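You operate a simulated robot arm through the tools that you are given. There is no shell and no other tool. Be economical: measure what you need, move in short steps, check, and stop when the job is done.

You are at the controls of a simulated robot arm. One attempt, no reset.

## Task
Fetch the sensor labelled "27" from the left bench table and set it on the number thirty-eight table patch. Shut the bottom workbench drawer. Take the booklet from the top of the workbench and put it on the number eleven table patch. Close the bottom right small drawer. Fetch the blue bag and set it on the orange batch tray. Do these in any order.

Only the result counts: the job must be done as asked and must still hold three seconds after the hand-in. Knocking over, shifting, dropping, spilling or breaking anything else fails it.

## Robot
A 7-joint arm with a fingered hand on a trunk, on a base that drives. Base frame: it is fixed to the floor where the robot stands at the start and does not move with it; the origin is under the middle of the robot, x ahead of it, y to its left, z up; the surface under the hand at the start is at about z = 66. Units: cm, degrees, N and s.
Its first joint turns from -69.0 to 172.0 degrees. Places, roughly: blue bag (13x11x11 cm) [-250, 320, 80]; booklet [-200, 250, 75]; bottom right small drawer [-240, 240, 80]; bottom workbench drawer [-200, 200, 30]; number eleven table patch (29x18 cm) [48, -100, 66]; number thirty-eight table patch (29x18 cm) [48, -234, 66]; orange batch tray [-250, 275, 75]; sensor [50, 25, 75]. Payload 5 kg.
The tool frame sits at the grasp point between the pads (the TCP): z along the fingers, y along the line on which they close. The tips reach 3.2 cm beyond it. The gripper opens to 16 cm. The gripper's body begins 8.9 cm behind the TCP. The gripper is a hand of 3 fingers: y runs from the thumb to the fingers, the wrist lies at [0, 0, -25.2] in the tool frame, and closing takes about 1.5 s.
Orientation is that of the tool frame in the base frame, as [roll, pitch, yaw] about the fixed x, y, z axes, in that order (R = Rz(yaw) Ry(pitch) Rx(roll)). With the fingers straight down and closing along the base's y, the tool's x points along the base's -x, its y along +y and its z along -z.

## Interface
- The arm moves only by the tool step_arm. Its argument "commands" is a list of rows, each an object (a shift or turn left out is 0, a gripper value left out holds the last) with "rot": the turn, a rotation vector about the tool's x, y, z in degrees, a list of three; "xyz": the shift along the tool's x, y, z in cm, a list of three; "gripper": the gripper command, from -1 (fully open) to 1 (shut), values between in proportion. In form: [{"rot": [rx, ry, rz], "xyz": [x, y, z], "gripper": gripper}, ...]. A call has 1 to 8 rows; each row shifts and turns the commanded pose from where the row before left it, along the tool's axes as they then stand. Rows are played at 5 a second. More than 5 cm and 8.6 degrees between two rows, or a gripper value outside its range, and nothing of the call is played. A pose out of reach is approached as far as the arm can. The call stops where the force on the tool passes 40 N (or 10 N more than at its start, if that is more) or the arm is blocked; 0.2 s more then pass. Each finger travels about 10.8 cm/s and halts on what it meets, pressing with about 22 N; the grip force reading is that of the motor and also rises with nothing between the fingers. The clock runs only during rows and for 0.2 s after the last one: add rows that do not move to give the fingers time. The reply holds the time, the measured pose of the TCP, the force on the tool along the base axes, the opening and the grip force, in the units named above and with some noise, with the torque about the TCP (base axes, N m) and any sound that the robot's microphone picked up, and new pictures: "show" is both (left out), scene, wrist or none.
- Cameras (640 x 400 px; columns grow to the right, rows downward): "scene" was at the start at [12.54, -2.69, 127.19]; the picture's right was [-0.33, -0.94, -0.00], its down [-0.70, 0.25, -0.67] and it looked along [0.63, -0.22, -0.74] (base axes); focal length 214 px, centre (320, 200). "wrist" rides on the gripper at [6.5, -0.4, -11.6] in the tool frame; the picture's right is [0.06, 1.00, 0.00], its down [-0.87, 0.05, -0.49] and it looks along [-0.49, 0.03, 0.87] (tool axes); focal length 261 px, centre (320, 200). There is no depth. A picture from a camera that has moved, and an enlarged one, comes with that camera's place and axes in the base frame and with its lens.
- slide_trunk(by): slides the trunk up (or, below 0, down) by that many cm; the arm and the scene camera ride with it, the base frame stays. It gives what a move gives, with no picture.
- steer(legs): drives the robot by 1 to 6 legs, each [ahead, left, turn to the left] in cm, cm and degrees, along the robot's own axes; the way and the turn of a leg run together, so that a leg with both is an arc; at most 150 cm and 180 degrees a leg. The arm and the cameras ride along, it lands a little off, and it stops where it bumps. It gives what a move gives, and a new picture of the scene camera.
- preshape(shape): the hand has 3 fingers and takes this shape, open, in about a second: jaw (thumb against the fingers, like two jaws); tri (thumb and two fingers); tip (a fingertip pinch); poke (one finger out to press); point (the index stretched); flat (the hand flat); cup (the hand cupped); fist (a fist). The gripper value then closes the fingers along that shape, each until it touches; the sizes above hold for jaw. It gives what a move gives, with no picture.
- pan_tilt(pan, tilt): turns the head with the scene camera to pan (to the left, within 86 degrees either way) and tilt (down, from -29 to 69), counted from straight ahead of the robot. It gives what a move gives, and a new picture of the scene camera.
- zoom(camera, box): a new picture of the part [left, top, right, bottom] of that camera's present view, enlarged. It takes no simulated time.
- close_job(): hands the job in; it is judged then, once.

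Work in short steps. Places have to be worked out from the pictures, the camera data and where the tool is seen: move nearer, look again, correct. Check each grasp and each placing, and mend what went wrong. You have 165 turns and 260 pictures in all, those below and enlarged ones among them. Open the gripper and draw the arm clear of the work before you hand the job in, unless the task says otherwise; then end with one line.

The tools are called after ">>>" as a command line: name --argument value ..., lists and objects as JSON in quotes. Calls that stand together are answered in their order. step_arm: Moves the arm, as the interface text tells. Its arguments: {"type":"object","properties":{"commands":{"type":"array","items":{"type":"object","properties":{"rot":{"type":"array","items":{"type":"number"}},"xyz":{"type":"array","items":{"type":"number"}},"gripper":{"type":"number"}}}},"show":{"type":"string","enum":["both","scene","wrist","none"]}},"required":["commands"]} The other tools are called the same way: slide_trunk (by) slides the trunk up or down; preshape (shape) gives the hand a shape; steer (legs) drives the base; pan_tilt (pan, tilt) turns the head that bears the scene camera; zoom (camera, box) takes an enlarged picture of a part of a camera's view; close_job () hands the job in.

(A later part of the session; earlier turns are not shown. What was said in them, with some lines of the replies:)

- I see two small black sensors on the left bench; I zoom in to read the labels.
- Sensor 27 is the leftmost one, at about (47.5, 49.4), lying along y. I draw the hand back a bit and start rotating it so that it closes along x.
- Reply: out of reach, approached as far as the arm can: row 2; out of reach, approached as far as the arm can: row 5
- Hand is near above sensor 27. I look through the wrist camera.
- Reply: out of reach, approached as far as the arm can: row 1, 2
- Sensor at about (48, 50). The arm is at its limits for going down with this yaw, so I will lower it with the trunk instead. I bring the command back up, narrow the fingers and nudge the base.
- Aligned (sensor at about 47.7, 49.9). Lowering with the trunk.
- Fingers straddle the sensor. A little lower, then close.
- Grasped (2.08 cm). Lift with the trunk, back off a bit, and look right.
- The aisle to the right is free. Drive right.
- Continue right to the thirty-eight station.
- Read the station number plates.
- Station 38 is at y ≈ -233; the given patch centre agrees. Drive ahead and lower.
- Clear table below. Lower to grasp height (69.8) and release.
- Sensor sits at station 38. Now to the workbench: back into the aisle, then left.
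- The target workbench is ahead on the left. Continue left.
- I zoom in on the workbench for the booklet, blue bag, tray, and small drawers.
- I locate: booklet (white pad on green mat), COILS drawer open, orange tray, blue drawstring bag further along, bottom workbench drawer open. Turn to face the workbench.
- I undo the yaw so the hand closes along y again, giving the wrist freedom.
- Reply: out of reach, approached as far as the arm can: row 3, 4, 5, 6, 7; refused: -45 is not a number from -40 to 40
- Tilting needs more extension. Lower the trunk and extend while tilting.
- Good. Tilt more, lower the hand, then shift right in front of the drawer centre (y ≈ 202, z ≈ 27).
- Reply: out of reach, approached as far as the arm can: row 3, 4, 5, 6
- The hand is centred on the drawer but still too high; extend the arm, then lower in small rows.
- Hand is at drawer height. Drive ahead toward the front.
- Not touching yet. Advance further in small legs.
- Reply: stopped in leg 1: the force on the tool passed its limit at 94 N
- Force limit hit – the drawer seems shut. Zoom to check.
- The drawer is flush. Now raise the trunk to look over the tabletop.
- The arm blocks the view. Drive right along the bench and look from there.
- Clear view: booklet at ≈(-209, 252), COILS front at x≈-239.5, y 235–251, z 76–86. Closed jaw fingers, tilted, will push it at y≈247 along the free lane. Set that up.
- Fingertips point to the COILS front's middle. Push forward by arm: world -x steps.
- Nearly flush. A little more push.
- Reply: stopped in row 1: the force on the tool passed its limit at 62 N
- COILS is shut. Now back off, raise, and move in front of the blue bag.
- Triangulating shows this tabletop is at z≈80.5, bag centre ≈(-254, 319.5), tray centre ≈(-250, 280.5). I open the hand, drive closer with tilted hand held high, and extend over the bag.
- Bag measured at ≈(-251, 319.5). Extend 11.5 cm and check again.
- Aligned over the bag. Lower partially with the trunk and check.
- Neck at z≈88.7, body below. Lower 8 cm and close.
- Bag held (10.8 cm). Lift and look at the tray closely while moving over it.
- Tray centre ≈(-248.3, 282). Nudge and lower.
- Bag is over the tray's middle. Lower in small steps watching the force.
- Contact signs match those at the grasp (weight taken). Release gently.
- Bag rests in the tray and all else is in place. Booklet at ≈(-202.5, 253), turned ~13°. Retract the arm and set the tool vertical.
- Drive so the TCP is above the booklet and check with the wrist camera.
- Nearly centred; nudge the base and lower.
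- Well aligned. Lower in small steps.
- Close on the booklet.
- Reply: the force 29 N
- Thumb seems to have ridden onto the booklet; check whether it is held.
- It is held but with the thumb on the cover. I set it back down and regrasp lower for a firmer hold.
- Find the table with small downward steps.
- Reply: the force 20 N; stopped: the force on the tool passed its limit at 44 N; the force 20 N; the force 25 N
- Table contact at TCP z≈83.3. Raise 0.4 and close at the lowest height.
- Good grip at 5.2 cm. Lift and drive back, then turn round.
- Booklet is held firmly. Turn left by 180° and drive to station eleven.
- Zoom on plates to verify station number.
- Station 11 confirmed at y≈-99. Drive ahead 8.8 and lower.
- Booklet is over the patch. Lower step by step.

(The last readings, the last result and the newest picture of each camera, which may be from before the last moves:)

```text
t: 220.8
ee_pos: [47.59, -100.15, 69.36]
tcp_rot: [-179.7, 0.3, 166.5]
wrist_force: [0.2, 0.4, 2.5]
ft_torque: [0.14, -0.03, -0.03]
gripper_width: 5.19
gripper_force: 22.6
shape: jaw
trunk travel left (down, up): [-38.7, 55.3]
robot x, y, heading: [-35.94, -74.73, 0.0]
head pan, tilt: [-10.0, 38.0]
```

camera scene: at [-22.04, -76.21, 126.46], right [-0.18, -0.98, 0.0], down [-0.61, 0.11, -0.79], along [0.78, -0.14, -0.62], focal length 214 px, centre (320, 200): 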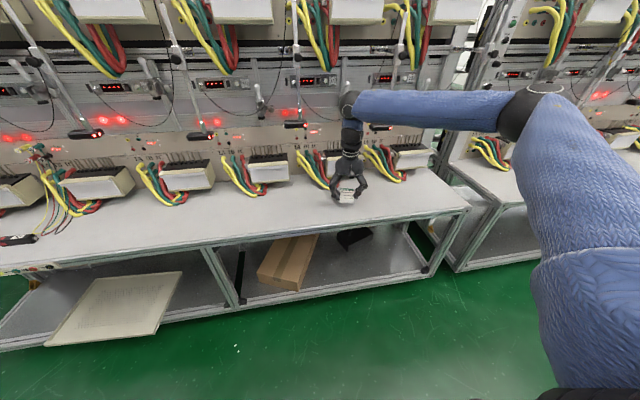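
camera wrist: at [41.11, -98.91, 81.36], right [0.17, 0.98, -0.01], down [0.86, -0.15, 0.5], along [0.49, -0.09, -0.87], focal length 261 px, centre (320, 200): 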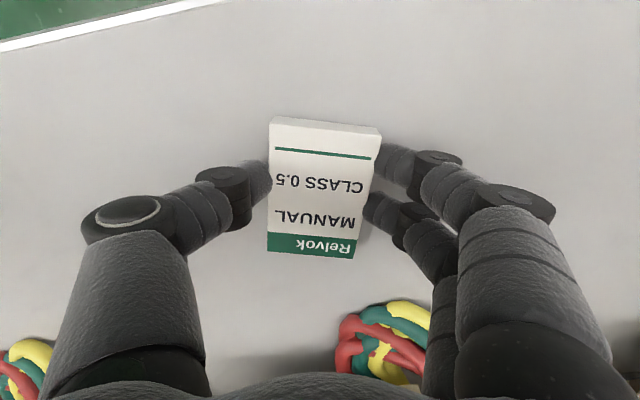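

Contact felt (2.5 N). Release, rise and back away.

>>> step_arm --commands '[{"gripper": 0.2}, {"gripper": 0}, {"gripper": -0.3}, {}, {}]' --show "wrist"

>>> slide_trunk --by 25

>>> steer --legs '[[-40, 0, 0]]'

>>> zoom --camera "scene" --box '[220, 90, 420, 215]'

```text
t: 222.0
ee_pos: [47.58, -100.18, 69.39]
tcp_rot: [-179.7, 0.4, 166.4]
wrist_force: [-0.2, -1.0, 2.3]
ft_torque: [0.13, 0.04, 0.04]
gripper_width: 10.3
gripper_force: 0.1
shape: jaw
trunk travel left (down, up): [-38.7, 55.3]
robot x, y, heading: [-35.78, -74.68, -0.2]
head pan, tilt: [-10.0, 38.0]
camera wrist: at [41.1, -98.91, 80.97], right [0.17, 0.98, -0.01], down [0.85, -0.15, 0.5], along [0.49, -0.09, -0.87], focal length 261 px, centre (320, 200)
```

wrist: 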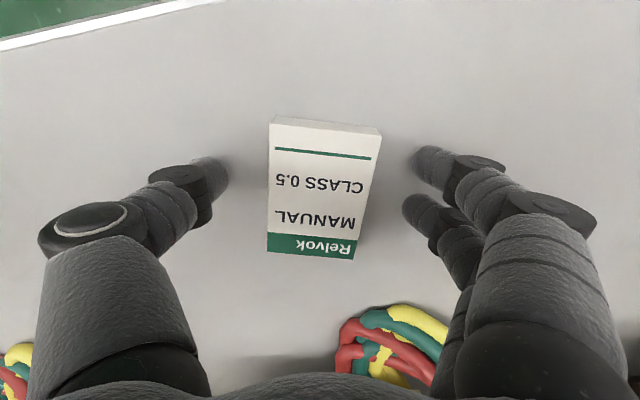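

```text
t: 224.5
ee_pos: [47.56, -100.14, 94.32]
tcp_rot: [-179.7, 0.5, 166.5]
wrist_force: [0.5, -0.9, -0.1]
ft_torque: [-0.03, 0.01, 0.02]
gripper_width: 10.33
gripper_force: 0.0
shape: jaw
trunk travel left (down, up): [-63.7, 30.3]
robot x, y, heading: [-35.59, -74.84, 0.0]
head pan, tilt: [-10.0, 38.0]
```

```text
t: 227.0
ee_pos: [7.24, -100.1, 94.52]
tcp_rot: [-179.7, 0.3, 166.4]
wrist_force: [0.3, 0.6, 1.4]
ft_torque: [-0.01, -0.03, 0.0]
gripper_width: 10.37
gripper_force: 0.0
shape: jaw
trunk travel left (down, up): [-63.7, 30.3]
robot x, y, heading: [-76.05, -74.41, -0.4]
head pan, tilt: [-10.0, 38.0]
camera scene: at [-62.34, -76.14, 147.37], right [-0.18, -0.98, 0.0], down [-0.61, 0.11, -0.79], along [0.78, -0.14, -0.62], focal length 214 px, centre (320, 200)
```

scene: 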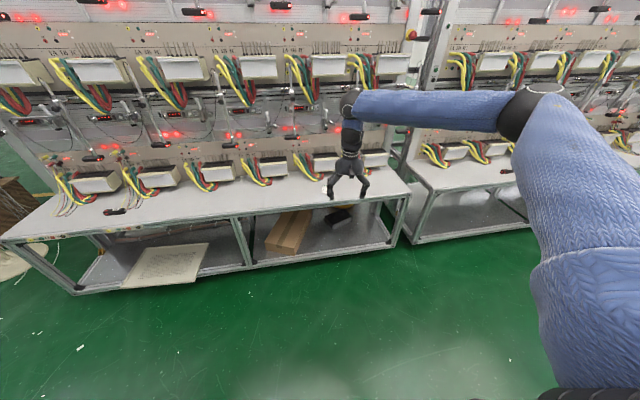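

```text
3.20 times, centred on (320, 152) of scene
camera zoom: at [-62.34, -76.14, 147.37], right [-0.18, -0.98, 0.0], down [-0.61, 0.11, -0.79], along [0.78, -0.14, -0.62], focal length 686 px, centre (320, 352)
```

zoom: 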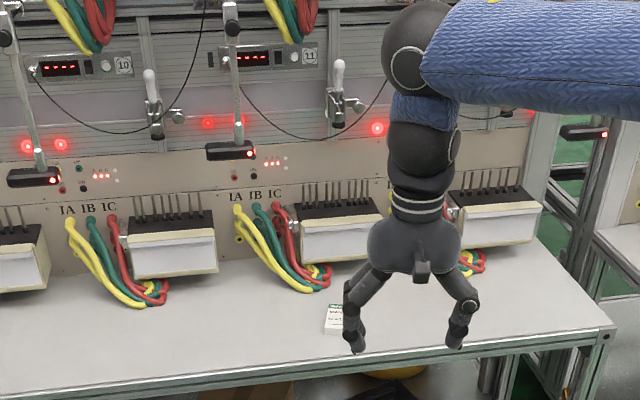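

Booklet lies in front of station 11. Open the gripper fully and hand in.

>>> step_arm --commands '[{"gripper": -1}, {}, {}, {}, {}]' --show "none"

>>> close_job

```text
t: 228.2
ee_pos: [7.35, -100.13, 94.17]
tcp_rot: [-179.7, 0.4, 166.4]
wrist_force: [-0.2, -0.3, 0.2]
ft_torque: [0.01, 0.02, 0.01]
gripper_width: 15.99
gripper_force: 0.1
shape: jaw
trunk travel left (down, up): [-63.7, 30.3]
robot x, y, heading: [-76.14, -74.47, -0.0]
head pan, tilt: [-10.0, 38.0]
```

```text
The job is handed in.
```

All five tasks are finished and the job is handed in: sensor 27 is on patch 38, the booklet is on patch 11, the blue bag is on the orange tray, and the bottom workbench drawer and the bottom right small drawer are shut.
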